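You operate a simulated robot arm through the tools that you are given. There is no shell and no other tool. Be economical: measure what you need, move in short steps, check, and stop when the job is done.

Carry out the task below with a simulated two-armed robot. There is one attempt and no reset: what you move stays moved.

TASK
Take chamber one's float valve out of service and turn it back to level 1.
Fine: shut the pan valve first; stand it on the stool, hold it to turn the dial, then stand it in the orange tray; the pan stays at mark 3. Set down upright: float valve.
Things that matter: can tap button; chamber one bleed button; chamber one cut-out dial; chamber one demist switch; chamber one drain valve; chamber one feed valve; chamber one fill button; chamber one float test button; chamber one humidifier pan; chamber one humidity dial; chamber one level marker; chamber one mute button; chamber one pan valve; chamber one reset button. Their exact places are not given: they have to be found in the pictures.

The check looks at the end state, three seconds after you hand in, the way a careful person would. Anything else that was tipped, shoved, dropped, spilled or broken makes it a failure.

THE ROBOT
Two 7-joint arms with two-finger parallel grippers on one trunk, on a base that drives. Base frame: it is fixed to the floor where the robot stands at the start and does not move with it; the origin is under the middle of the robot, x ahead of it, y to its left, z up. Readings come in cm, rad, newtons and seconds.
The left shoulder is at the start at [6, 14.3, 97.8], the right one opposite. With the tool pointing down near the work surface each hand reaches from about 30 to 74 cm from the robot's upright axis, wherever it stands, measured 20 degrees to its own side. Places, roughly: can tap button [-60, -270, 110]; chamber one bleed button [60, 20, 80]; chamber one cut-out dial [60, 0, 140]; chamber one demist switch [60, -20, 120]; chamber one drain valve [50, -10, 60]; chamber one feed valve [50, 30, 60]; chamber one fill button [60, 20, 60]; chamber one float test button [110, 40, 50]; chamber one humidifier pan [60, -10, 80]; chamber one humidity dial [60, 10, 140]; chamber one level marker [70, 10, 90]; chamber one mute button [60, -10, 120]; chamber one pan valve [50, 10, 60]; chamber one reset button [60, 0, 120]; chamber one start button [60, 20, 120]; chamber one stop button [60, 10, 120]. Payload 1.57 kg a hand.
Tool frame (each hand has its own): the origin (TCP) lies between the finger pads and is the grasp point; the fingertips stand 3 cm ahead of it; z points along the fingers, y is the line along which they close. The gripper opens to 11 cm. The fingers are 2.4 cm wide and 1.2 cm thick; the gripper's body (4.8 by 11.2 cm) begins 7.8 cm behind the TCP.
Orientation is that of the tool frame in the base frame, as [roll, pitch, yaw] about the fixed x, y, z axes, in that order (R = Rz(yaw) Ry(pitch) Rx(roll)). With the fingers straight down and closing along the base's y, the tool's x points along the base's -x, its y along +y and its z along -z.

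THE INTERFACE
- The arms move only by the tool move_arm. It takes "left_moves", "right_moves" or both (then of equal length, played together; a hand with none holds still); each is a list of rows, each a list of 3 entries, a list of its own where there are three numbers: the shift along the tool's x, y, z in cm, then the turn, a rotation vector about the tool's x, y, z in rad, then the opening, from 0 (shut) to 1 (fully open). In form: [[[tx, ty, tz], [ax, ay, az], grip], ...]. A call has 1 to 8 rows; each row shifts and turns the commanded pose from where the row before left it, along the tool's axes as they then stand. Rows are played at 5 a second. More than 5 cm and 0.15 rad between two rows, or a gripper value outside its range, and nothing of the call is played. Where a pose cannot be reached the arm comes as near as it can. A force on the tool above 40 N (or 10 N above the force at the start of the call, whichever is more), or a blocked arm, ends the call early, and 0.2 s more pass. The fingers move at their own pace (about 4.5 cm/s each) and stop on an object; they squeeze with about 43 N. The grip force told is the motor's: it shows also when the fingers shut on nothing. Time passes only in rows, and 0.2 s behind the last, so rows that do not move let the fingers close. It gives the time, the measured TCP pose, the force on the tool (base axes), the opening and the grip force at its end, in the units of the frame above (readings bear some noise), with the torque about the TCP (base axes, N m) and any sound that the robot's microphone picked up.
- Cameras (640 x 400 px; columns grow to the right, rows downward): "scene" is now at [3.96, -0.47, 157.36]; the picture's right is [-0.06, -1.00, 0.00], its down [-0.85, 0.05, -0.52] and it looks along [0.52, -0.03, -0.86] (base axes); focal length 296 px, centre (320, 200). "left" rides on the left gripper at [7, -1.6, -14.1] in its tool frame; the picture's right is [0.23, 0.97, 0.00], its down [-0.85, 0.20, -0.48] and it looks along [-0.47, 0.11, 0.88] (tool axes); focal length 222 px, centre (320, 200). "right" rides on the right gripper at [7, 1.6, -14.1] in its tool frame; the picture's right is [-0.23, 0.97, 0.00], its down [-0.86, -0.20, -0.48] and it looks along [-0.47, -0.11, 0.88] (tool axes); focal length 222 px, centre (320, 200).
- capture(camera): a new picture of that camera. The clock stands still meanwhile.
- lift_body(by): slides the trunk up (or, below 0, down) by that many cm; the arms and the scene camera ride with it, the base frame stays. It gives what a move gives, with no picture.
- base_move(legs): drives the robot by 1 to 6 legs, each [ahead, left, turn to the left] in cm, cm and rad, along the robot's own axes; the way and the turn of a leg run together, so that a leg with both is an arc; at most 150 cm and 3.142 rad a leg. The arms and the cameras ride along, it lands a little off, and it stops where it bumps. It gives what a move gives.
- turn_head(pan, tilt): turns the head with the scene camera to pan (to the left, within 1.501 rad either way) and tilt (down, from -0.506 to 1.204), counted from straight ahead of the robot. It gives what a move gives.
- measure_at(camera, pixels): there is no depth. For up to 12 entries [column, row, z] of the newest picture of that camera ("zoom" is the newest enlarged one), the place [x, y] in the base frame at which the ray of that pixel passes the height z, good to about 0.2 cm. The clock stands still meanwhile.
- inspect(camera, box): a new picture of the part [left, top, right, bottom] of that camera's present view, enlarged. The clock stands still meanwhile.
- sign_off(): hands the job in; it is judged then, once.

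Keep the steps short. Do not move on a guess: measure, check each grasp and each placing, and mend mistakes. In all there are 80 turns and 62 pictures (those below and enlarged ones count). Leave the grippers open and the arms clear of the work at the hand-in unless told otherwise, and finish with a single line.

The tools are called after "Call:" as a command line: name --argument value ..., lists and objects as JSON in quotes. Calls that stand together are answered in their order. move_arm: Moves the arms, as the interface text tells. Its arguments: {"type":"object","properties":{"left_moves":{"type":"array","items":{"type":"array"}},"right_moves":{"type":"array","items":{"type":"array"}}},"required":[]} The other tools are called the same way: lift_body (by) slides the trunk up or down; base_move (legs) drives the base; turn_head (pan, tilt) turns the head that bears the scene camera; capture (camera) takes a picture; measure_at (camera, pixels) gives the place at which the rays of pixels pass given heights; inspect (camera, box) takes an enlarged picture of a part of a camera's view; sign_off () hands the job in.

At the start:

```text
clock: 0.0
left_position: [45.26, 9.01, 116.28]
left_ee_rot: [-3.14, -0.001, 3.141]
left_wrist_force: [-0.8, 0.0, -0.7]
left_torque: [-0.02, -0.04, 0.03]
left_gripper_width: 11.03
left_grasp_force: 0.0
right_position: [41.62, -32.46, 110.98]
right_ee_rot: [-3.141, -0.001, 3.141]
right_wrist_force: [0.5, 0.3, 0.4]
right_torque: [0.02, -0.02, 0.02]
right_gripper_width: 11.0
right_grasp_force: 0.0
trunk travel left (down, up): [-57.6, 1.4]
robot x, y, heading: [-0.4, 0.03, 0.0]
head pan, tilt: [-0.059, 1.026]
```

scene: 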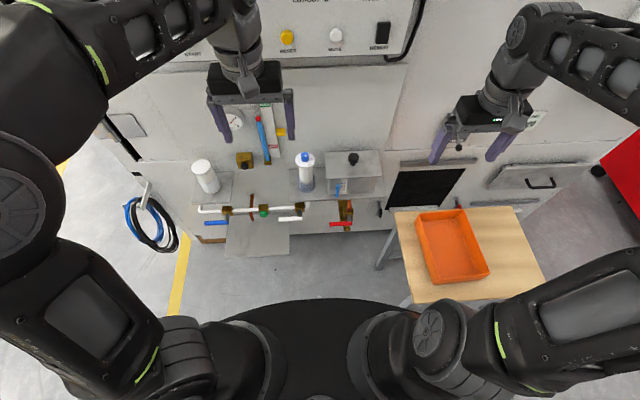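
right: 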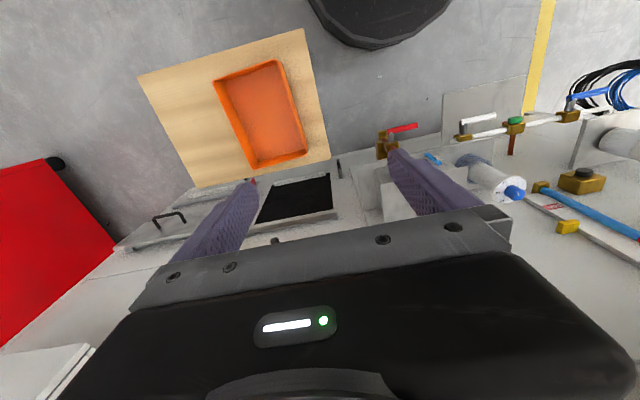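
left: 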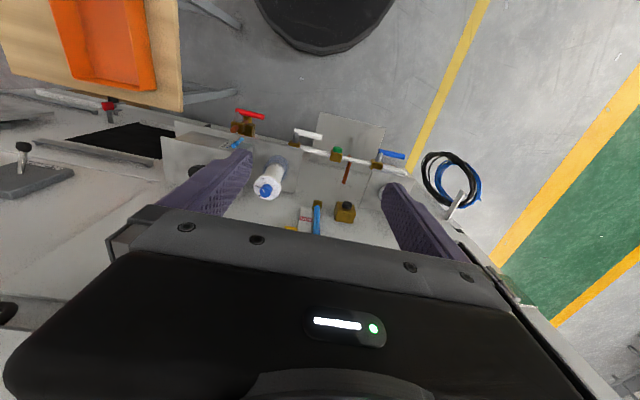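

I see valves, a white cylinder with a blue cap (perhaps the float valve), and the orange tray. I'll look closer first.

Call:
inspect --camera "scene" --box '[180, 90, 400, 260]'

Call:
inspect --camera "left" --box '[150, 80, 450, 250]'

```text
2.35 times, centred on (290, 175) of scene
```

zoom: 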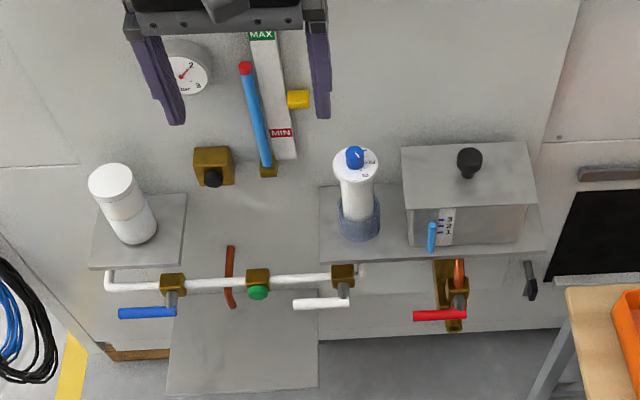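

```text
2.13 times, centred on (300, 165) of left
```

zoom: 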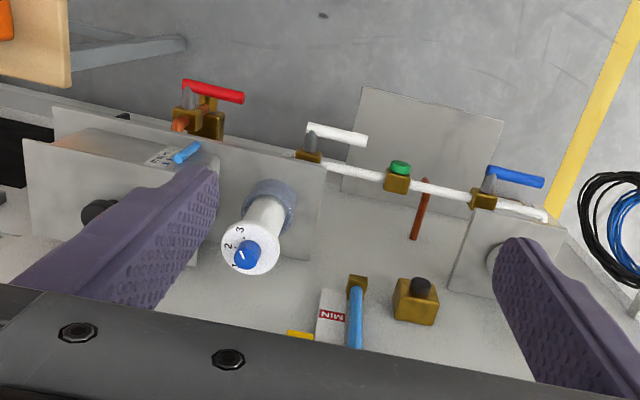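

I take the white-lever valve at zoom (330,303) to be the pan valve. The white cylinder with the blue dial would be the float valve. For a frontal view I'll back off, lower the trunk and level the head.

Call:
base_move --legs '[[-30, 0, 0]]'

Call:
lift_body --by -35

Call:
turn_head --pan 0.0 --tilt 0.45

Call:
capture --camera "scene"

```text
clock: 2.0
left_position: [15.23, 8.97, 116.17]
left_ee_rot: [-3.141, 0.001, -3.141]
left_wrist_force: [0.6, 0.6, -0.5]
left_torque: [0.0, 0.01, 0.01]
left_gripper_width: 10.99
left_grasp_force: 0.2
right_position: [11.78, -32.31, 110.92]
right_ee_rot: [3.141, -0.001, 3.141]
right_wrist_force: [-0.2, 0.4, 0.1]
right_torque: [-0.02, 0.0, 0.01]
right_gripper_width: 10.99
right_grasp_force: 0.1
trunk travel left (down, up): [-57.6, 1.4]
robot x, y, heading: [-29.91, 0.19, 0.003]
head pan, tilt: [-0.059, 1.026]
```

```text
clock: 5.5
left_position: [15.39, 9.01, 81.34]
left_ee_rot: [3.141, 0.0, -3.141]
left_wrist_force: [0.3, -0.8, 0.6]
left_torque: [0.0, 0.0, 0.01]
left_gripper_width: 11.01
left_grasp_force: 0.0
right_position: [11.83, -32.36, 75.92]
right_ee_rot: [3.141, 0.0, -3.141]
right_wrist_force: [0.5, 0.2, -0.5]
right_torque: [0.01, -0.03, 0.01]
right_gripper_width: 11.02
right_grasp_force: 0.0
trunk travel left (down, up): [-22.6, 36.4]
robot x, y, heading: [-30.02, -0.24, 0.003]
head pan, tilt: [-0.059, 1.026]
```

```text
clock: 6.4
left_position: [15.25, 9.02, 81.25]
left_ee_rot: [3.141, 0.0, 3.142]
left_wrist_force: [0.3, -0.4, -0.2]
left_torque: [0.01, -0.01, 0.01]
left_gripper_width: 10.98
left_grasp_force: 0.1
right_position: [11.74, -32.38, 75.87]
right_ee_rot: [3.142, 0.0, 3.141]
right_wrist_force: [-0.6, -0.6, 0.5]
right_torque: [0.0, 0.01, 0.03]
right_gripper_width: 11.01
right_grasp_force: 0.0
trunk travel left (down, up): [-22.6, 36.4]
robot x, y, heading: [-29.88, 0.15, -0.0]
head pan, tilt: [0.0, 0.45]
```

```text
56 pictures are left
```

scene: 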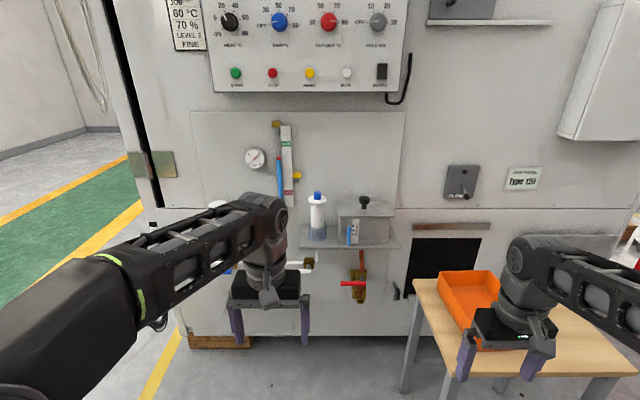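

Call:
inspect --camera "scene" --box '[240, 180, 400, 310]'

Call:
inspect --camera "scene" --box '[150, 0, 420, 170]'

Call:
capture --camera "left"

```text
3.08 times, centred on (320, 245) of scene
```

zoom: 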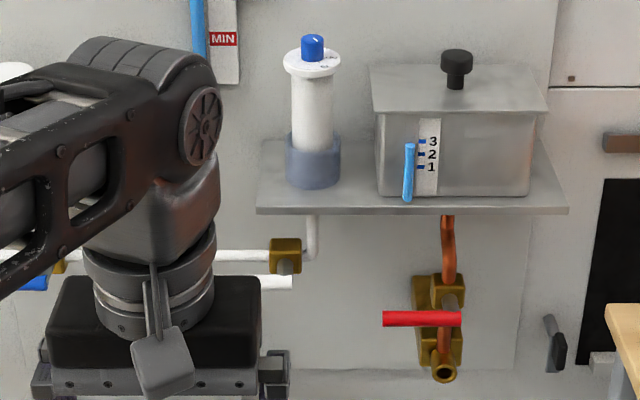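

```text
2.35 times, centred on (285, 85) of scene
```

zoom: 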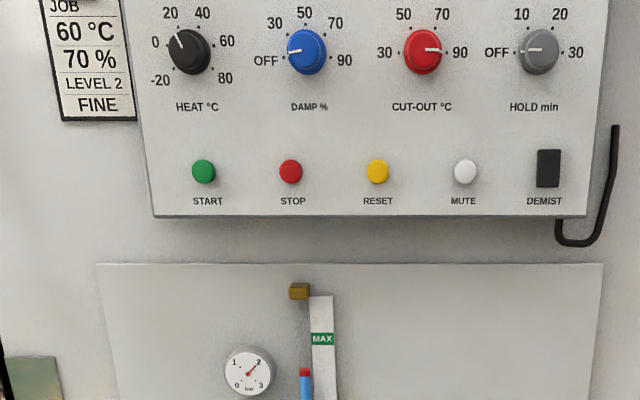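

```text
53 pictures are left
```

left: 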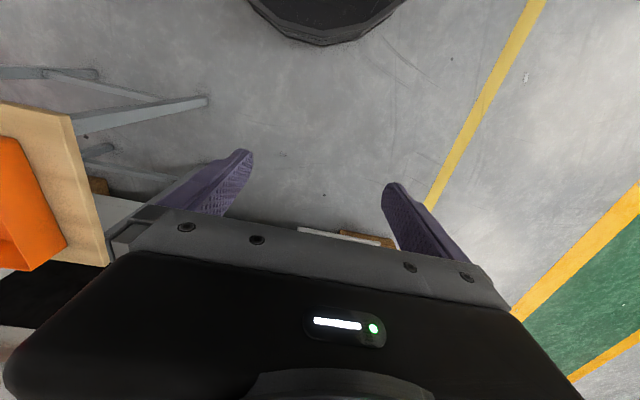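

I need heights from the two views, so I'll measure the key pixels: shelf corner (299,249), stool corner (413,281), valve body, lever ends and float valve.

Call:
measure_at --camera "scene" --pixels '[[299.5, 248.9, 65], [299.5, 248.9, 70], [299.5, 248.9, 75], [413, 281, 40], [413, 281, 50], [413, 281, 60], [310, 264, 55], [310, 264, 60], [310, 264, 65], [317.7, 192, 90], [318, 201, 85], [311, 272, 60]]'

```text
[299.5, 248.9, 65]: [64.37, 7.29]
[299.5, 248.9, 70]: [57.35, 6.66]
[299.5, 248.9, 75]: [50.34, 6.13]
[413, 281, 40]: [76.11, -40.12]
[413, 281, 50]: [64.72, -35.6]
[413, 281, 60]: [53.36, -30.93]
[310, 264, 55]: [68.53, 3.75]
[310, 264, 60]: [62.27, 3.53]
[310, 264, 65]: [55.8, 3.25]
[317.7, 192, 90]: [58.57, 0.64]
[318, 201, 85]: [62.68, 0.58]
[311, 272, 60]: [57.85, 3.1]
```

The shelf top is near z 70 with its front edge at x≈57. The stool top is near z 55. The pan valve lever lies along its pipe (open), around x 54, y 3–12, z 61.5. I'll tilt the left hand 45° forward, shut it, and drive in part way for a look.

Call:
move_arm --left_moves '[[[0, 0, 0], [0, -0.131, 0], 0], [[0, 0, 0], [0, -0.131, 0], 0], [[0, 0, 0], [0, -0.131, 0], 0], [[0, 0, 0], [0, -0.131, 0], 0], [[0, 0, 0], [0, -0.131, 0], 0], [[0, 0, 0], [0, -0.131, 0], 0], [[0, 0, 0], [0, 0, 0], 0]]'

Call:
base_move --legs '[[16, 0, 0]]'

Call:
capture --camera "left"

Call:
capture --camera "scene"

```text
clock: 8.0
left_position: [15.35, 8.91, 81.28]
left_ee_rot: [-3.139, 0.789, -3.141]
left_wrist_force: [0.5, -0.8, -0.4]
left_torque: [0.01, 0.01, -0.01]
left_gripper_width: 0.0
left_grasp_force: 17.9
right_position: [11.69, -32.24, 75.96]
right_ee_rot: [3.141, 0.0, 3.14]
right_wrist_force: [-0.6, -0.3, -0.8]
right_torque: [-0.01, -0.01, 0.01]
right_gripper_width: 11.0
right_grasp_force: 0.0
trunk travel left (down, up): [-22.6, 36.4]
robot x, y, heading: [-29.84, 0.29, 0.003]
head pan, tilt: [0.0, 0.45]
```

```text
clock: 9.5
left_position: [31.34, 8.99, 81.33]
left_ee_rot: [-3.14, 0.787, -3.139]
left_wrist_force: [0.0, -0.1, -0.8]
left_torque: [0.02, -0.02, 0.02]
left_gripper_width: 0.0
left_grasp_force: 21.2
right_position: [27.86, -32.35, 75.86]
right_ee_rot: [3.14, 0.0, -3.14]
right_wrist_force: [-0.1, -0.2, -0.6]
right_torque: [-0.01, -0.03, 0.02]
right_gripper_width: 11.0
right_grasp_force: 0.1
trunk travel left (down, up): [-22.6, 36.4]
robot x, y, heading: [-14.02, -0.16, 0.002]
head pan, tilt: [0.0, 0.45]
```

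```text
52 pictures are left
```

left: 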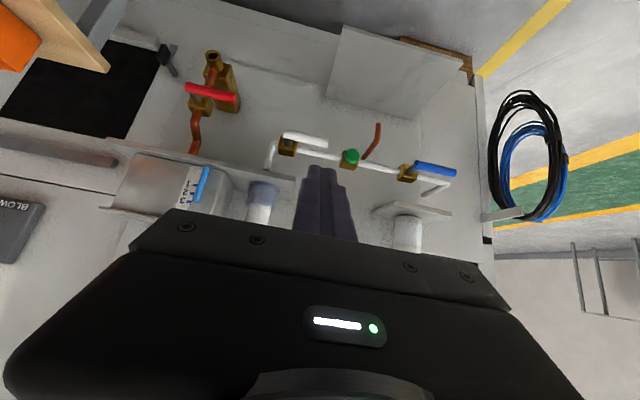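

```text
51 pictures are left
```

scene: 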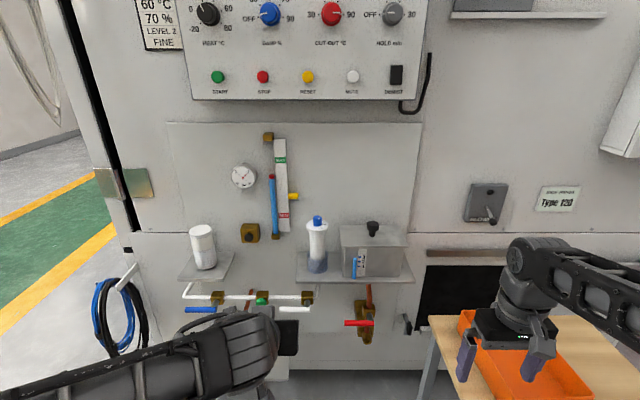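

Call:
inspect --camera "left" --box '[170, 40, 470, 230]'

Call:
inspect --camera "scene" --box '[170, 210, 430, 350]'

```text
2.11 times, centred on (320, 135) of left
```

zoom: 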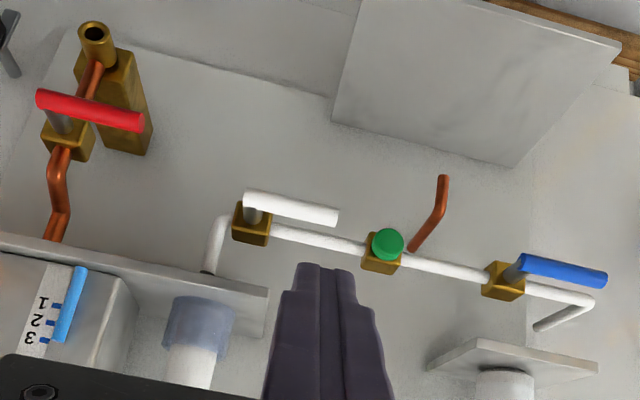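

```text
2.46 times, centred on (300, 280) of scene
```

zoom: 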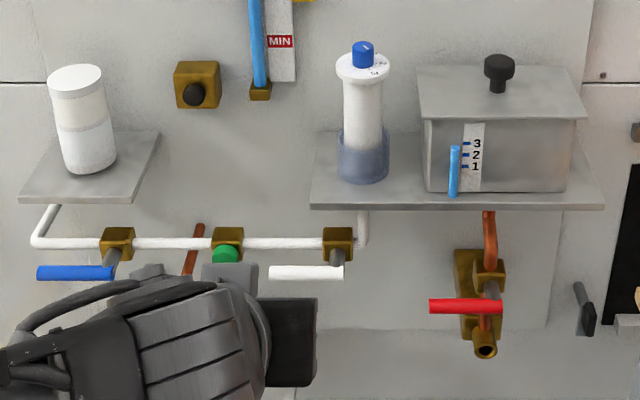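

Call:
measure_at --camera "zoom" --pixels '[[270, 273, 60], [343, 273, 60], [270, 273, 62], [343, 273, 62], [226, 252, 60], [338, 243, 61], [362, 48, 88.5], [367, 205, 70]]'

Call:
measure_at --camera "left" --pixels '[[286, 135, 60], [330, 142, 60], [286, 135, 62], [330, 142, 62], [352, 157, 60]]'

```text
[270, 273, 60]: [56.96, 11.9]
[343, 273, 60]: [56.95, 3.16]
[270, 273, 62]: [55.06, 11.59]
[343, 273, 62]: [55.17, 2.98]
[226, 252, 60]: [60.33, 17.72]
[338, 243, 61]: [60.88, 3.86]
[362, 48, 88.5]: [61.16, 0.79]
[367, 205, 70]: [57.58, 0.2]
```

```text
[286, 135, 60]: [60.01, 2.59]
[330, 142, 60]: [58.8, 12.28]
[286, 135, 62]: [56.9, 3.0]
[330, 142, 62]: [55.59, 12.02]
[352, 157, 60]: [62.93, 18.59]
```

The lever is near x 55.5, y 3–12, z 61.5. I'll bring the shut left fingertips above its outer half (tip at about 56.5, 9, 65) and look.

Call:
move_arm --left_moves '[[[-0.9, 0, 3.77], [0, 0, 0], 0], [[-0.9, 0, 3.77], [0, 0, 0], 0], [[-0.9, 0, 3.77], [0, 0, 0], 0], [[-0.9, 0, 3.77], [0, 0, 0], 0], [[-0.9, 0, 3.77], [0, 0, 0], 0], [[-0.9, 0, 3.77], [0, 0, 0], 0], [[-0.9, 0, 3.77], [0, 0, 0], 0]]'

Call:
capture --camera "left"

Call:
capture --camera "scene"

```text
clock: 11.1
left_position: [54.53, 8.98, 67.14]
left_ee_rot: [-3.141, 0.787, -3.139]
left_wrist_force: [0.1, -0.8, -0.6]
left_torque: [-0.03, -0.02, -0.02]
left_gripper_width: 0.03
left_grasp_force: 21.0
right_position: [27.82, -32.34, 75.93]
right_ee_rot: [-3.141, 0.0, -3.14]
right_wrist_force: [0.5, -0.1, -0.6]
right_torque: [0.02, -0.04, 0.01]
right_gripper_width: 11.0
right_grasp_force: 0.0
trunk travel left (down, up): [-22.6, 36.4]
robot x, y, heading: [-13.88, 0.3, -0.002]
head pan, tilt: [0.0, 0.45]
```

```text
48 pictures are left
```

left: 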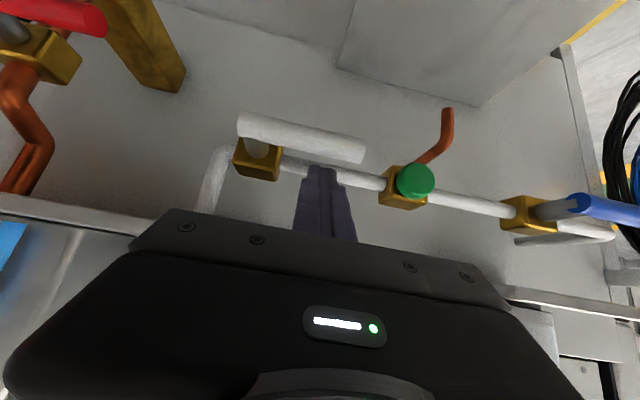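

```text
47 pictures are left
```

scene: 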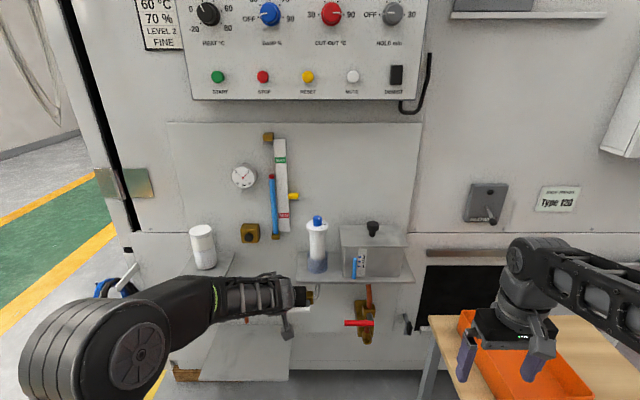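

Call:
measure_at --camera "left" --pixels '[[358, 150, 60], [358, 150, 61], [358, 150, 62], [245, 126, 61], [245, 126, 62], [322, 170, 65], [322, 170, 64]]'

```text
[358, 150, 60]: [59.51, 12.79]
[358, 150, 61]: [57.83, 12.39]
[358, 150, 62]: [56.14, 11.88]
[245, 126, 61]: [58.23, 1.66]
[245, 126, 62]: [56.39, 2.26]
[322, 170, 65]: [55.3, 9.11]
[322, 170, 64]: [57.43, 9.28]
```

The tip hangs just above the lever. I'll push down in small steps and watch the force.

Call:
move_arm --left_moves '[[[0.53, 0, 0.53], [0, 0, 0], 0], [[0.53, 0, 0.53], [0, 0, 0], 0], [[0.53, 0, 0.53], [0, 0, 0], 0], [[0.53, 0, 0.53], [0, 0, 0], 0]]'

Call:
capture --camera "left"

```text
clock: 11.8
left_position: [54.58, 9.18, 66.54]
left_ee_rot: [-3.139, 0.806, -3.138]
left_wrist_force: [-27.3, 4.6, 20.2]
left_torque: [0.21, -0.02, -0.13]
left_gripper_width: 0.02
left_grasp_force: 21.2
right_position: [27.49, -32.23, 76.05]
right_ee_rot: [-3.142, 0.003, -3.14]
right_wrist_force: [-0.8, -0.2, -0.4]
right_torque: [-0.02, -0.03, -0.01]
right_gripper_width: 11.0
right_grasp_force: 0.1
trunk travel left (down, up): [-22.6, 36.4]
robot x, y, heading: [-14.27, -0.09, 0.001]
head pan, tilt: [0.0, 0.45]
stopped in row 3 (left hand): the force on the tool passed its limit (the readings are from after the stop); the commanded pose is now the measured one
```

```text
46 pictures are left
```

left: 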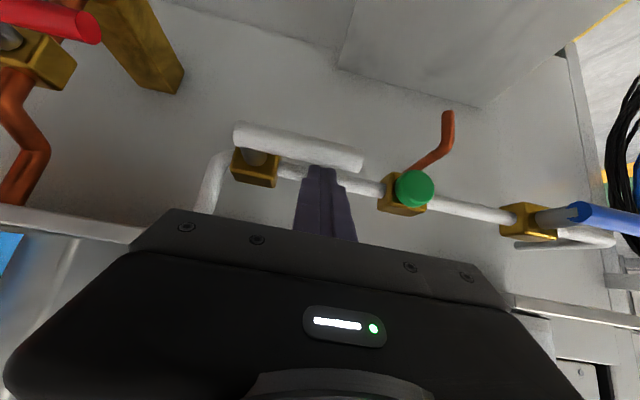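

The force runs along the fingers, so the tip met the pipe. The valves sit higher (z≈64), and the lever is at x≈53.5. I'll back off and level the hand more so the underside of the fingers meets the lever.

Call:
move_arm --left_moves '[[[-1.41, 0, -1.41], [0, 0, 0], 0], [[1.5, 0, -1.5], [0, -0.15, 0], 0], [[0, 0, 0], [0, -0.15, 0], 0], [[0, 0, 0], [0, -0.15, 0], 0], [[0, 0, 0], [0, -0.15, 0], 0]]'

Call:
capture --camera "left"

```text
clock: 13.0
left_position: [52.61, 9.14, 67.99]
left_ee_rot: [-3.12, 1.403, -3.119]
left_wrist_force: [1.1, 0.2, -0.5]
left_torque: [-0.03, 0.03, 0.04]
left_gripper_width: 0.01
left_grasp_force: 21.4
right_position: [27.73, -32.27, 75.88]
right_ee_rot: [-3.14, -0.001, -3.139]
right_wrist_force: [0.6, 0.6, 0.6]
right_torque: [0.04, -0.01, -0.02]
right_gripper_width: 11.02
right_grasp_force: 0.1
trunk travel left (down, up): [-22.6, 36.4]
robot x, y, heading: [-13.86, -0.15, 0.001]
head pan, tilt: [0.0, 0.45]
```

```text
45 pictures are left
```

left: 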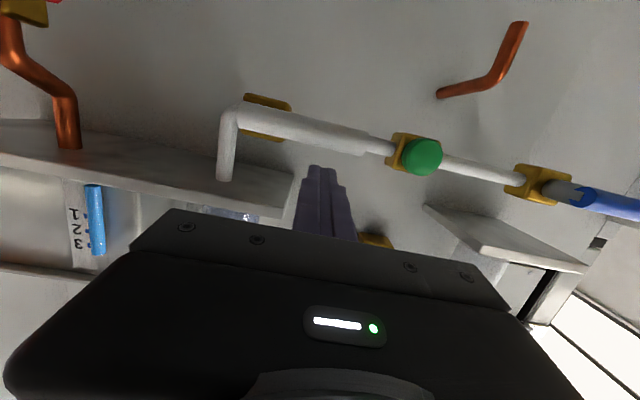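

The lever ray is nearly level, so it sits at z≈63.9 and the fingers are now above it. Pushing down gently.

Call:
move_arm --left_moves '[[[0.69, 0, 0.12], [0, 0, 0], 0], [[0.69, 0, 0.12], [0, 0, 0], 0], [[0.69, 0, 0.12], [0, 0, 0], 0], [[0.69, 0, 0.12], [0, 0, 0], 0], [[0.69, 0, 0.12], [0, 0, 0], 0], [[0.69, 0, 0.12], [0, 0, 0], 0]]'

Call:
capture --camera "left"

```text
clock: 14.4
left_position: [52.67, 9.2, 63.77]
left_ee_rot: [-3.135, 1.399, -3.134]
left_wrist_force: [-0.6, -0.7, 1.0]
left_torque: [-0.01, -0.03, 0.0]
left_gripper_width: 0.0
left_grasp_force: 21.4
right_position: [27.8, -32.2, 75.96]
right_ee_rot: [-3.141, 0.001, -3.141]
right_wrist_force: [-0.1, -1.1, -0.2]
right_torque: [-0.02, 0.0, 0.01]
right_gripper_width: 10.97
right_grasp_force: 0.1
trunk travel left (down, up): [-22.6, 36.4]
robot x, y, heading: [-13.89, 0.17, 0.006]
head pan, tilt: [0.0, 0.45]
```

```text
44 pictures are left
```

left: 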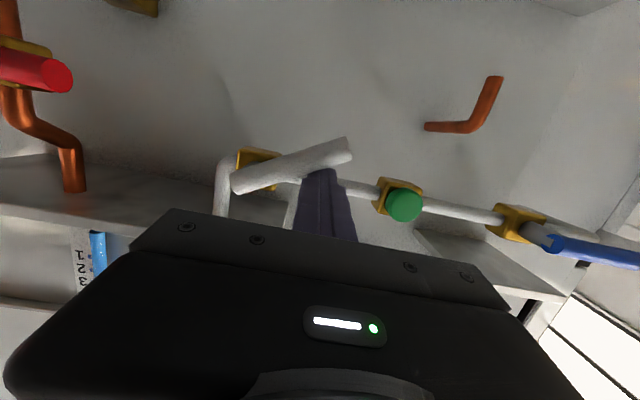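

The lever turns freely downward, now about 25°. I'll follow the arc down and inward.

Call:
move_arm --left_moves '[[[0.79, -0.28, 0.14], [0, 0, 0], 0], [[0.79, -0.28, 0.14], [0, 0, 0], 0], [[0.79, -0.28, 0.14], [0, 0, 0], 0], [[0.79, -0.28, 0.14], [0, 0, 0], 0], [[0.5, -0.6, 0.09], [0, 0, 0], 0], [[0.39, -0.6, 0.07], [0, 0, 0], 0], [[0.3, -0.6, 0.05], [0, 0, 0], 0], [[0.2, -0.6, 0.04], [0, 0, 0], 0]]'

Call:
capture --camera "left"

```text
clock: 16.2
left_position: [52.64, 5.6, 59.05]
left_ee_rot: [-3.134, 1.4, -3.128]
left_wrist_force: [-0.5, 3.7, 2.5]
left_torque: [-0.04, -0.02, 0.03]
left_gripper_width: 0.0
left_grasp_force: 21.6
right_position: [27.89, -32.13, 75.94]
right_ee_rot: [3.14, 0.0, -3.14]
right_wrist_force: [0.0, 0.6, 0.5]
right_torque: [-0.02, 0.01, 0.02]
right_gripper_width: 11.03
right_grasp_force: 0.0
trunk travel left (down, up): [-22.6, 36.4]
robot x, y, heading: [-13.9, 0.16, 0.002]
head pan, tilt: [0.0, 0.45]
```

```text
43 pictures are left
```

left: 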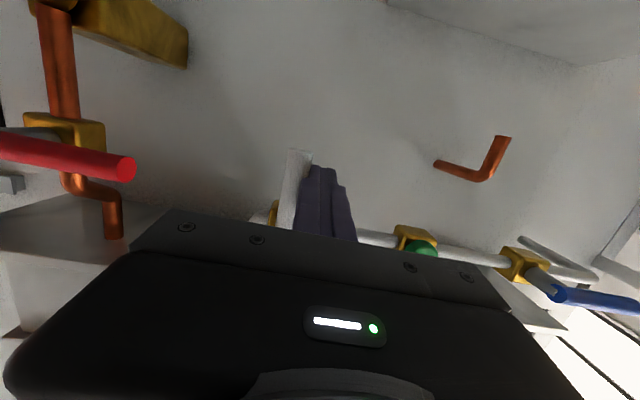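

Nearly vertical. I'll push sideways (−y) to its stop.

Call:
move_arm --left_moves '[[[0, -0.5, 0], [0, 0, 0], 0], [[0, -0.5, 0], [0, 0, 0], 0], [[0, -0.5, 0], [0, 0, 0], 0], [[0, -0.4, 0], [0, 0, 0], 0]]'

Call:
capture --camera "left"

```text
clock: 16.9
left_position: [52.61, 5.6, 59.06]
left_ee_rot: [3.131, 1.402, -3.129]
left_wrist_force: [-10.3, 5.3, 6.5]
left_torque: [-0.13, -0.13, -0.16]
left_gripper_width: 0.0
left_grasp_force: 21.8
right_position: [27.77, -31.99, 75.87]
right_ee_rot: [-3.141, 0.001, -3.137]
right_wrist_force: [0.0, -0.8, 0.3]
right_torque: [0.0, -0.01, -0.01]
right_gripper_width: 11.0
right_grasp_force: 0.0
trunk travel left (down, up): [-22.6, 36.4]
robot x, y, heading: [-14.09, 0.32, 0.004]
head pan, tilt: [0.0, 0.45]
stopped in row 3 (left hand): the force on the tool passed its limit (the readings are from after the stop); the commanded pose is now the measured one
```

```text
42 pictures are left
```

left: 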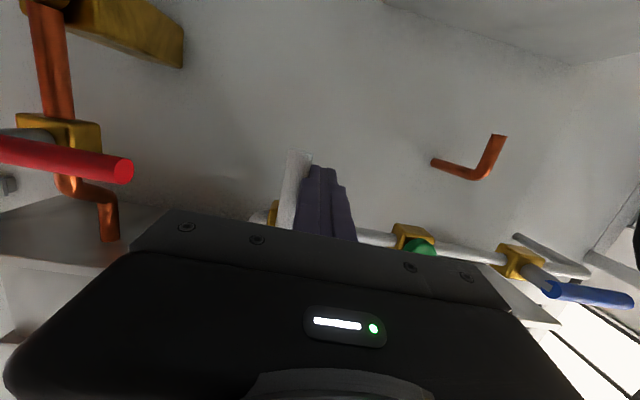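

It reached its stop. I'll move off to +y, draw back, and check with the scene camera.

Call:
move_arm --left_moves '[[[0, 1, 0], [0, 0, 0], 0], [[0, 1, 0], [0, 0, 0], 0], [[0, 0.5, -4], [0, 0, 0], 0], [[0, 0.5, -4.5], [0, 0, 0], 0], [[0, 1, -4.5], [0, 0, 0], 0], [[0, 1.5, -4.5], [0, 0, 0], 0], [[0, 2, -3], [0, 0, 0], 0], [[0, 2, 0], [0, 0, 0], 0.5]]'

Call:
inspect --camera "scene" --box '[190, 200, 430, 360]'

```text
clock: 18.7
left_position: [38.2, 12.09, 64.64]
left_ee_rot: [3.125, 1.396, -3.137]
left_wrist_force: [-0.3, -0.4, 0.2]
left_torque: [0.0, 0.0, 0.01]
left_gripper_width: 3.21
left_grasp_force: 0.1
left hand out of reach, approached as far as the arm can: row 5, 6, 7, 8
right_position: [27.8, -31.98, 75.77]
right_ee_rot: [3.14, 0.0, -3.137]
right_wrist_force: [0.9, -0.8, 0.7]
right_torque: [0.02, 0.0, 0.0]
right_gripper_width: 11.0
right_grasp_force: 0.0
trunk travel left (down, up): [-22.6, 36.4]
robot x, y, heading: [-14.12, 0.34, 0.006]
head pan, tilt: [0.0, 0.45]
```

```text
2.50 times, centred on (310, 280) of scene
```

zoom: 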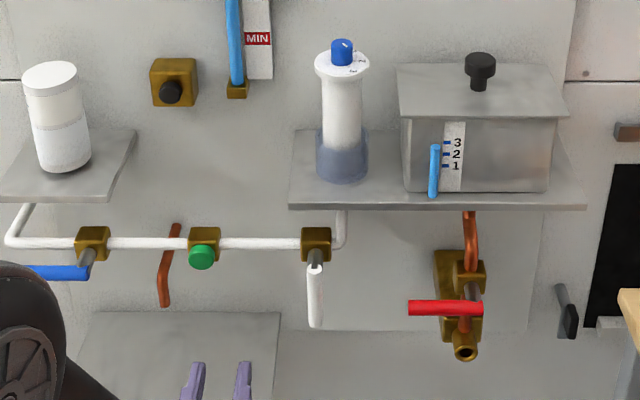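

The pan valve lever is now vertical (shut) and the pan is still at 3. I'll raise the trunk so the left hand comes level with the float valve, and look.

Call:
lift_body --by 14

Call:
move_arm --left_moves '[[[0, -2, 2], [0, 0, 0], 1], [[0, -3, 2], [0, 0, 0], 1], [[0, -3, 0], [0, 0, 0], 1], [[0, -2, 0], [0, 0, 0], 1]]'

Call:
capture --camera "left"

Call:
capture --camera "scene"

```text
clock: 20.4
left_position: [38.27, 12.03, 78.67]
left_ee_rot: [3.127, 1.397, -3.134]
left_wrist_force: [0.0, -0.5, -0.4]
left_torque: [0.02, 0.03, -0.05]
left_gripper_width: 5.48
left_grasp_force: 0.1
right_position: [27.98, -32.11, 89.95]
right_ee_rot: [-3.141, -0.001, -3.138]
right_wrist_force: [0.7, -0.1, -0.9]
right_torque: [0.0, 0.03, 0.02]
right_gripper_width: 11.02
right_grasp_force: 0.0
trunk travel left (down, up): [-36.6, 22.4]
robot x, y, heading: [-13.59, -0.12, 0.006]
head pan, tilt: [0.0, 0.45]
```

```text
clock: 21.4
left_position: [42.5, 2.08, 77.88]
left_ee_rot: [3.124, 1.397, -3.136]
left_wrist_force: [0.4, -0.1, -0.2]
left_torque: [0.0, 0.01, 0.02]
left_gripper_width: 11.0
left_grasp_force: 0.0
right_position: [27.84, -31.96, 89.9]
right_ee_rot: [3.141, 0.0, -3.137]
right_wrist_force: [1.0, -0.2, -0.1]
right_torque: [-0.02, 0.0, 0.0]
right_gripper_width: 11.03
right_grasp_force: 0.1
trunk travel left (down, up): [-36.6, 22.4]
robot x, y, heading: [-13.88, 0.05, 0.004]
head pan, tilt: [0.0, 0.45]
```

```text
40 pictures are left
```

left: 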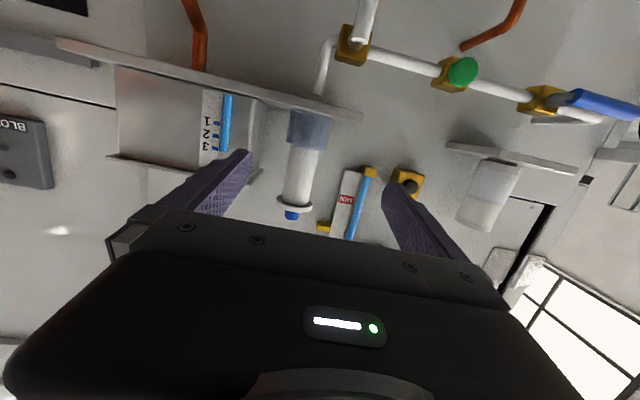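

```text
39 pictures are left
```

scene: 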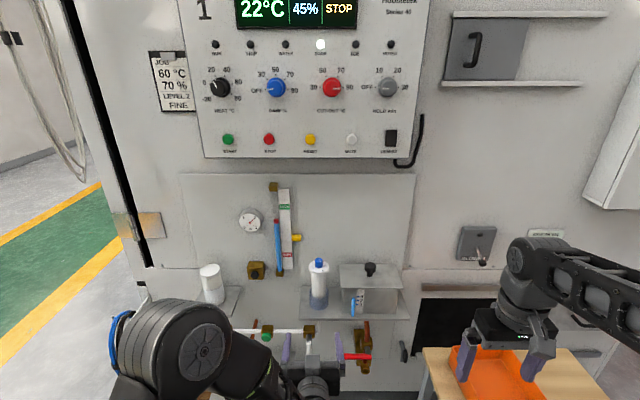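

Call:
measure_at --camera "left" --pixels '[[295, 203, 85], [295, 203, 88], [304, 147, 78], [304, 147, 80], [292, 215, 88], [292, 215, 90], [320, 109, 70], [320, 109, 72]]'

Call:
measure_at --camera "scene" --pixels '[[319, 269, 85], [319, 269, 88], [319, 290, 78], [319, 290, 80], [319, 260, 88], [319, 260, 90], [319, 315, 70], [319, 315, 72], [423, 347, 55], [423, 347, 58]]'

Call:
inspect --camera "scene" --box '[270, 235, 370, 325]'

```text
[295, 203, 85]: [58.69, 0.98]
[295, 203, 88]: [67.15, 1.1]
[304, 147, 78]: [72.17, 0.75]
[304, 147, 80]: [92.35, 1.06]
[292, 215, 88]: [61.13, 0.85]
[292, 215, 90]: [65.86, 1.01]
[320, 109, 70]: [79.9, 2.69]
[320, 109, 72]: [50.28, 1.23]
```

```text
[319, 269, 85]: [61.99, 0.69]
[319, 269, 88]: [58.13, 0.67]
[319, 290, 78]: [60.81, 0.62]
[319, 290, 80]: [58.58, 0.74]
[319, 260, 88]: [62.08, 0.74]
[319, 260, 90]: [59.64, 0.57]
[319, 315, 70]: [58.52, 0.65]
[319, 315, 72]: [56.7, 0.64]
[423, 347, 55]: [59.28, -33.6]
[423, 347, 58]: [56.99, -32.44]
```

```text
4.44 times, centred on (320, 280) of scene
```

zoom: 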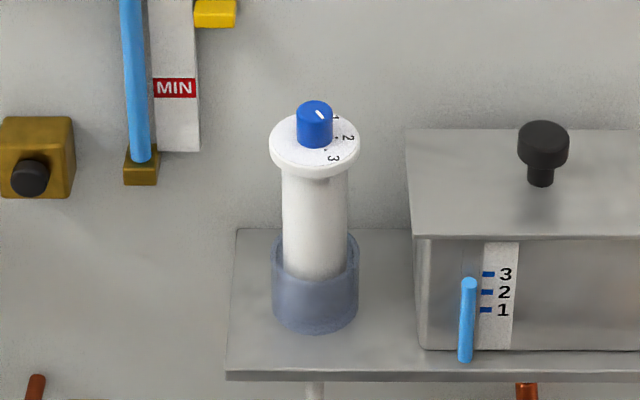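

Float valve axis ≈ (61.6, 0.75); cap underside ≈ z 85, socket rim ≈ 77. I'll grip the body at z≈81.5 with a narrowed opening, because the pan is close by. First I align, then drive in 9 cm.

Call:
move_arm --left_moves '[[[-1.8, -0.66, -0.31], [0, 0, 0], 0.6], [[-1.75, -0.67, -0.31], [0, 0, 0], 0.6], [[0, 0, 0], [0, 0, 0], 0.6]]'

Call:
base_move --legs '[[8, 0, 0]]'

Call:
capture --camera "left"

```text
clock: 22.2
left_position: [42.4, 0.74, 81.48]
left_ee_rot: [3.125, 1.397, -3.133]
left_wrist_force: [-1.4, -0.3, -0.4]
left_torque: [-0.01, -0.01, -0.01]
left_gripper_width: 6.6
left_grasp_force: 0.0
right_position: [27.81, -31.91, 89.83]
right_ee_rot: [3.141, 0.0, -3.136]
right_wrist_force: [0.0, 0.3, -0.1]
right_torque: [0.0, -0.01, 0.01]
right_gripper_width: 11.02
right_grasp_force: 0.0
trunk travel left (down, up): [-36.6, 22.4]
robot x, y, heading: [-13.98, 0.35, 0.008]
head pan, tilt: [0.0, 0.45]
```

```text
clock: 23.2
left_position: [50.5, 0.86, 81.55]
left_ee_rot: [3.127, 1.395, -3.135]
left_wrist_force: [-0.5, -0.7, 0.3]
left_torque: [-0.04, -0.02, 0.02]
left_gripper_width: 6.59
left_grasp_force: 0.1
right_position: [35.87, -32.02, 89.76]
right_ee_rot: [-3.14, 0.0, -3.136]
right_wrist_force: [-0.9, 0.0, -0.4]
right_torque: [0.0, 0.06, 0.04]
right_gripper_width: 11.0
right_grasp_force: 0.1
trunk travel left (down, up): [-36.6, 22.4]
robot x, y, heading: [-5.88, 0.01, 0.005]
head pan, tilt: [0.0, 0.45]
```

```text
37 pictures are left
```

left: 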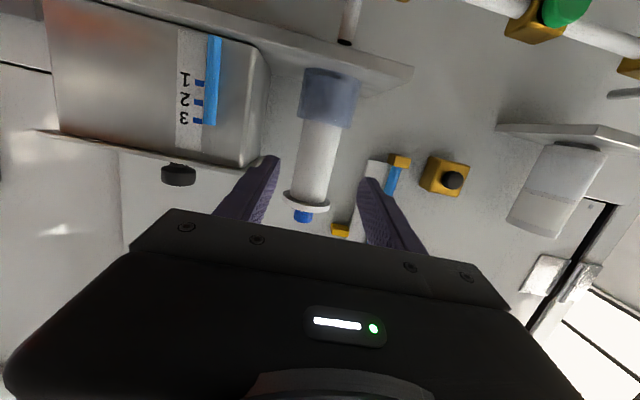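

Valve lies centred between the fingers. Advancing 11 cm along base x.

Call:
move_arm --left_moves '[[[-0.48, 0, 2.73], [0, 0, 0], 0.6], [[-0.48, 0, 2.73], [0, 0, 0], 0.6], [[-0.48, 0, 2.73], [0, 0, 0], 0.6], [[-0.48, 0, 2.73], [0, 0, 0], 0.6]]'

Call:
capture --camera "left"

Call:
inspect --camera "scene" --box '[260, 220, 440, 360]'

```text
clock: 24.2
left_position: [61.64, 1.13, 81.53]
left_ee_rot: [3.127, 1.397, -3.132]
left_wrist_force: [-0.2, 0.7, 0.0]
left_torque: [0.04, 0.0, -0.03]
left_gripper_width: 6.6
left_grasp_force: 0.2
right_position: [35.85, -32.01, 89.9]
right_ee_rot: [-3.141, 0.001, -3.136]
right_wrist_force: [-0.5, 0.4, 0.9]
right_torque: [-0.03, 0.01, 0.01]
right_gripper_width: 11.0
right_grasp_force: 0.0
trunk travel left (down, up): [-36.6, 22.4]
robot x, y, heading: [-6.14, 0.18, 0.003]
head pan, tilt: [0.0, 0.45]
```

```text
36 pictures are left
```

left: 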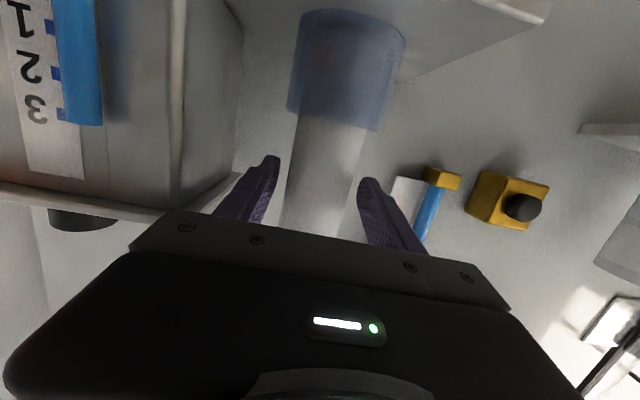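

```text
2.86 times, centred on (350, 290) of scene
```

zoom: 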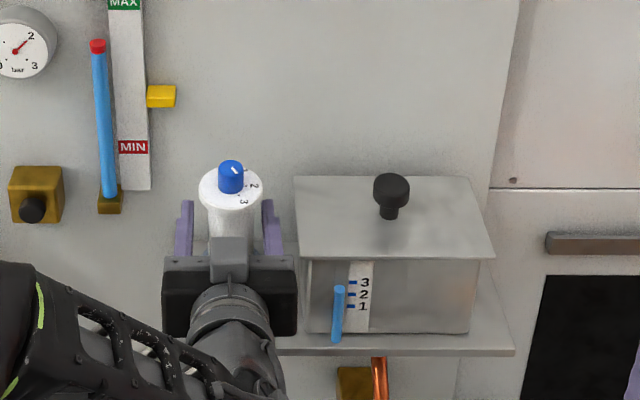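

Valve centred in the scene view (fingers at cols 194/262, body 205–255). Closing.

Call:
move_arm --left_moves '[[[0, 0, 0], [0, 0, 0], 0.4], [[0, 0, 0], [0, 0, 0], 0.3], [[0, 0, 0], [0, 0, 0], 0.1], [[0, 0, 0], [0, 0, 0], 0.1], [[0, 0, 0], [0, 0, 0], 0.1]]'

```text
clock: 25.4
left_position: [61.56, 1.1, 81.56]
left_ee_rot: [3.125, 1.395, -3.133]
left_wrist_force: [0.7, -1.1, -0.1]
left_torque: [-0.09, -0.02, 0.01]
left_gripper_width: 4.29
left_grasp_force: 43.2
right_position: [35.85, -32.05, 89.93]
right_ee_rot: [3.141, 0.001, -3.136]
right_wrist_force: [-0.2, 0.0, 0.3]
right_torque: [0.01, -0.01, -0.02]
right_gripper_width: 11.02
right_grasp_force: 0.0
trunk travel left (down, up): [-36.6, 22.4]
robot x, y, heading: [-5.89, -0.01, 0.007]
head pan, tilt: [0.0, 0.45]
```

Gripped (4.29 cm, 43 N). Lifting straight up.

Call:
move_arm --left_moves '[[[-0.59, 0, -0.1], [0, 0, 0], 0.1], [[-0.98, 0, -0.17], [0, 0, 0], 0.1], [[-1.08, 0, -0.19], [0, 0, 0], 0.1], [[-1.08, 0, -0.19], [0, 0, 0], 0.1], [[-1.08, 0, -0.19], [0, 0, 0], 0.1], [[-1.28, 0, -0.22], [0, 0, 0], 0.1], [[-1.38, 0, -0.24], [0, 0, 0], 0.1], [[-1.38, 0, -0.24], [0, 0, 0], 0.1]]'

Call:
capture --camera "left"

Call:
capture --camera "scene"

```text
clock: 27.2
left_position: [61.43, 1.1, 90.56]
left_ee_rot: [3.127, 1.396, -3.133]
left_wrist_force: [-0.6, -0.1, -1.7]
left_torque: [0.0, 0.0, -0.02]
left_gripper_width: 4.31
left_grasp_force: 42.9
right_position: [35.78, -32.1, 89.93]
right_ee_rot: [-3.141, 0.001, -3.136]
right_wrist_force: [0.0, -0.5, 0.0]
right_torque: [0.01, 0.01, -0.03]
right_gripper_width: 11.02
right_grasp_force: 0.1
trunk travel left (down, up): [-36.6, 22.4]
robot x, y, heading: [-5.93, -0.02, 0.002]
head pan, tilt: [0.0, 0.45]
```

```text
34 pictures are left
```

left: 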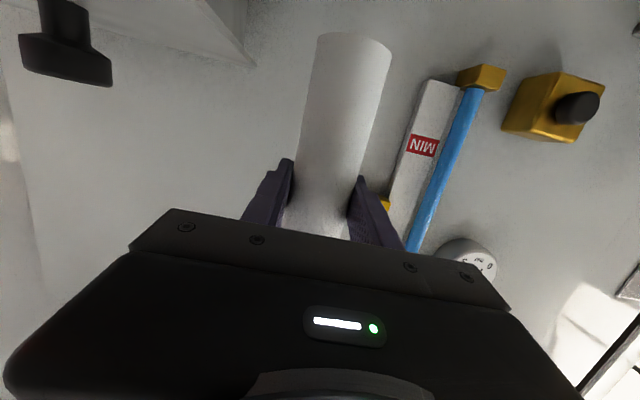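

```text
33 pictures are left
```

scene: 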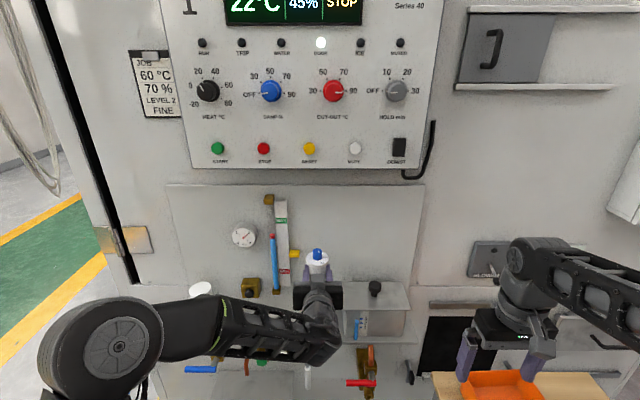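

Call:
measure_at --camera "left" --pixels '[[354, 36, 78], [354, 36, 80], [354, 36, 82]]'

Call:
turn_head --pan -0.7 --tilt 0.75

Call:
capture --camera "scene"

```text
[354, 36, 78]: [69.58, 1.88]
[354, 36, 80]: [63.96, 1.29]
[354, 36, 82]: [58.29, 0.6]
```

```text
clock: 28.3
left_position: [61.65, 1.07, 90.41]
left_ee_rot: [3.124, 1.396, -3.135]
left_wrist_force: [0.3, -0.1, -1.7]
left_torque: [0.0, -0.01, 0.01]
left_gripper_width: 4.28
left_grasp_force: 42.7
right_position: [35.98, -32.06, 89.93]
right_ee_rot: [3.141, 0.001, -3.138]
right_wrist_force: [0.0, 0.6, 0.3]
right_torque: [0.03, 0.03, 0.04]
right_gripper_width: 10.97
right_grasp_force: 0.0
trunk travel left (down, up): [-36.6, 22.4]
robot x, y, heading: [-5.93, 0.3, 0.002]
head pan, tilt: [-0.7, 0.75]
```

```text
32 pictures are left
```

scene: 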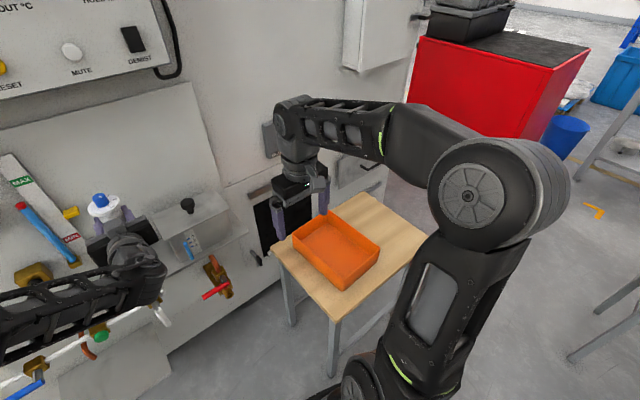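

Bottom of the valve is about 9 cm below the TCP. Now I'll locate the stool and tray from two views.

Call:
capture --camera "right"

Call:
inspect --camera "scene" --box '[250, 170, 450, 335]'

Call:
measure_at --camera "scene" --pixels '[[333, 320, 52], [333, 320, 56], [333, 320, 60], [427, 238, 56], [427, 238, 60], [266, 245, 56], [266, 245, 60], [365, 193, 56], [365, 193, 60]]'

```text
31 pictures are left
```

right: 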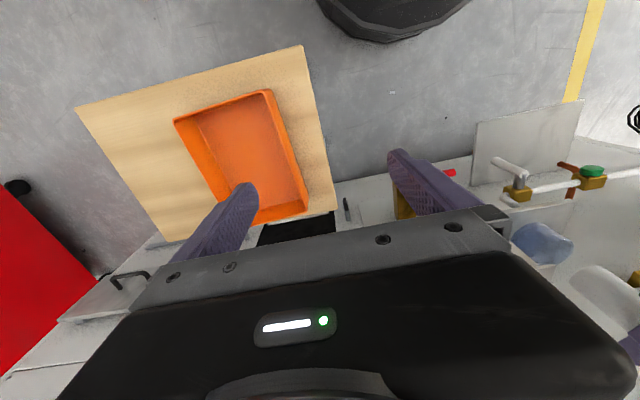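

```text
2.42 times, centred on (350, 252) of scene
```

zoom: 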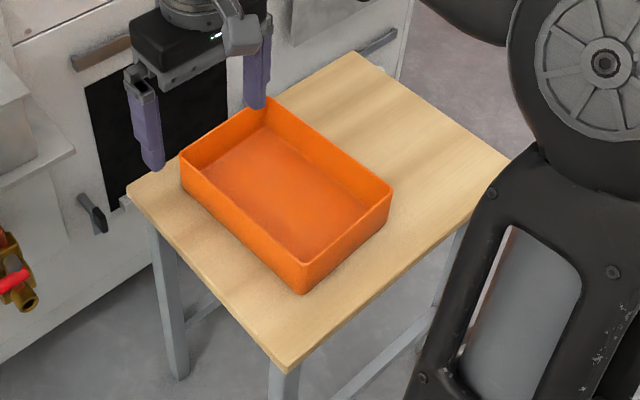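

```text
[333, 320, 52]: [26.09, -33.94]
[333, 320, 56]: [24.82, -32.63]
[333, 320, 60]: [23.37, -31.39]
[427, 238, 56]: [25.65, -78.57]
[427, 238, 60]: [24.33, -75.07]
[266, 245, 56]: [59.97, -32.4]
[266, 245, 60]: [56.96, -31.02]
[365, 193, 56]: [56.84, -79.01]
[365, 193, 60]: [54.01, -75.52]
```

Call:
measure_at --camera "right" --pixels '[[303, 46, 52], [303, 46, 56], [303, 46, 60], [77, 107, 56], [77, 107, 60], [336, 212, 56], [336, 212, 60], [271, 90, 60], [174, 120, 60], [308, 211, 60]]'

Call:
measure_at --camera "zoom" --pixels '[[303, 264, 60], [392, 190, 60], [266, 98, 60], [180, 157, 60], [303, 294, 55], [390, 218, 55], [188, 190, 55]]'

```text
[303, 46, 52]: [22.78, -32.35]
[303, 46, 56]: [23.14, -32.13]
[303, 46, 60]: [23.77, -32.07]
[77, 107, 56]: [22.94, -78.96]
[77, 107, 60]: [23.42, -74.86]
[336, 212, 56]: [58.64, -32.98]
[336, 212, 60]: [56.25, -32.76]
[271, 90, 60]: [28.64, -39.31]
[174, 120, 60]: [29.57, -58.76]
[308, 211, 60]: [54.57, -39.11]
```

```text
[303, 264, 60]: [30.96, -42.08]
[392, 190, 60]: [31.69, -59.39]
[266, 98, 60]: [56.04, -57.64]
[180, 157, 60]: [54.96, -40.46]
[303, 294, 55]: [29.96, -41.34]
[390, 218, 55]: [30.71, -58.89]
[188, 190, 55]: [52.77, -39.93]
```

Stool top z≈58 (x 24–58, y −32…−76); tray x≈29.5–54, y −40…−59. I'll stand the valve on the free left strip at about (34, −36). Backing off first, then a sideways drive.

Call:
base_move --legs '[[-18, 0, 0], [0, -30, 0]]'

Call:
turn_head --pan 0.0 --tilt 0.75

Call:
capture --camera "scene"

```text
clock: 31.5
left_position: [43.44, -28.98, 90.49]
left_ee_rot: [3.123, 1.397, -3.136]
left_wrist_force: [-0.4, -0.6, -0.7]
left_torque: [0.02, -0.02, 0.02]
left_gripper_width: 4.27
left_grasp_force: 42.8
right_position: [17.59, -62.27, 89.94]
right_ee_rot: [3.141, 0.001, -3.137]
right_wrist_force: [-0.2, -0.1, 0.1]
right_torque: [-0.03, -0.02, -0.01]
right_gripper_width: 10.99
right_grasp_force: 0.1
trunk travel left (down, up): [-36.6, 22.4]
robot x, y, heading: [-23.95, -29.74, 0.004]
head pan, tilt: [-0.7, 0.75]
```

```text
clock: 32.5
left_position: [43.41, -29.05, 90.44]
left_ee_rot: [3.124, 1.395, -3.134]
left_wrist_force: [-0.7, 0.7, -1.2]
left_torque: [-0.01, -0.04, 0.01]
left_gripper_width: 4.33
left_grasp_force: 42.7
right_position: [17.62, -62.12, 89.85]
right_ee_rot: [3.14, -0.001, -3.137]
right_wrist_force: [0.2, 0.6, -0.2]
right_torque: [0.01, 0.0, 0.01]
right_gripper_width: 11.03
right_grasp_force: 0.1
trunk travel left (down, up): [-36.6, 22.4]
robot x, y, heading: [-23.92, -30.15, 0.003]
head pan, tilt: [0.0, 0.75]
```

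```text
29 pictures are left
```

scene: 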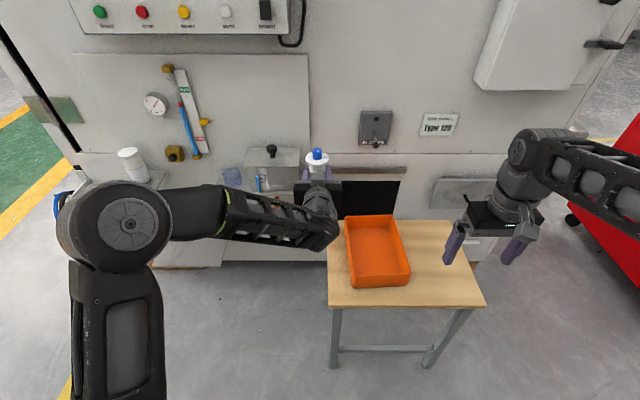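

Call:
measure_at --camera "scene" --pixels '[[327, 306, 58], [328, 240, 58], [485, 304, 58], [352, 288, 58], [411, 284, 58], [346, 233, 58], [348, 262, 63], [411, 272, 63], [393, 215, 63], [345, 218, 63]]'

Call:
inspect --camera "scene" --box '[290, 140, 345, 180]'

```text
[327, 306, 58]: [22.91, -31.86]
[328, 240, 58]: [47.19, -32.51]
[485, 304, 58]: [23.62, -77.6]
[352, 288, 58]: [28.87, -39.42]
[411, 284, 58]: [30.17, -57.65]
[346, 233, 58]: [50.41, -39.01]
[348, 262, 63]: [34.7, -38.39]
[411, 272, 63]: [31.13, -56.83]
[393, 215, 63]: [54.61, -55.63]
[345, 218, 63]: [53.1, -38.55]
```

```text
10.00 times, centred on (318, 160) of scene
```

zoom: 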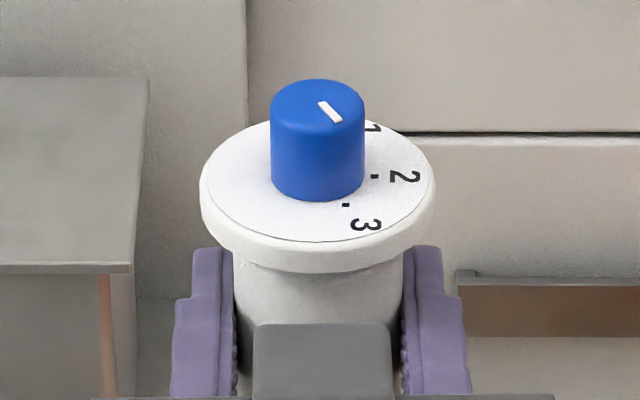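

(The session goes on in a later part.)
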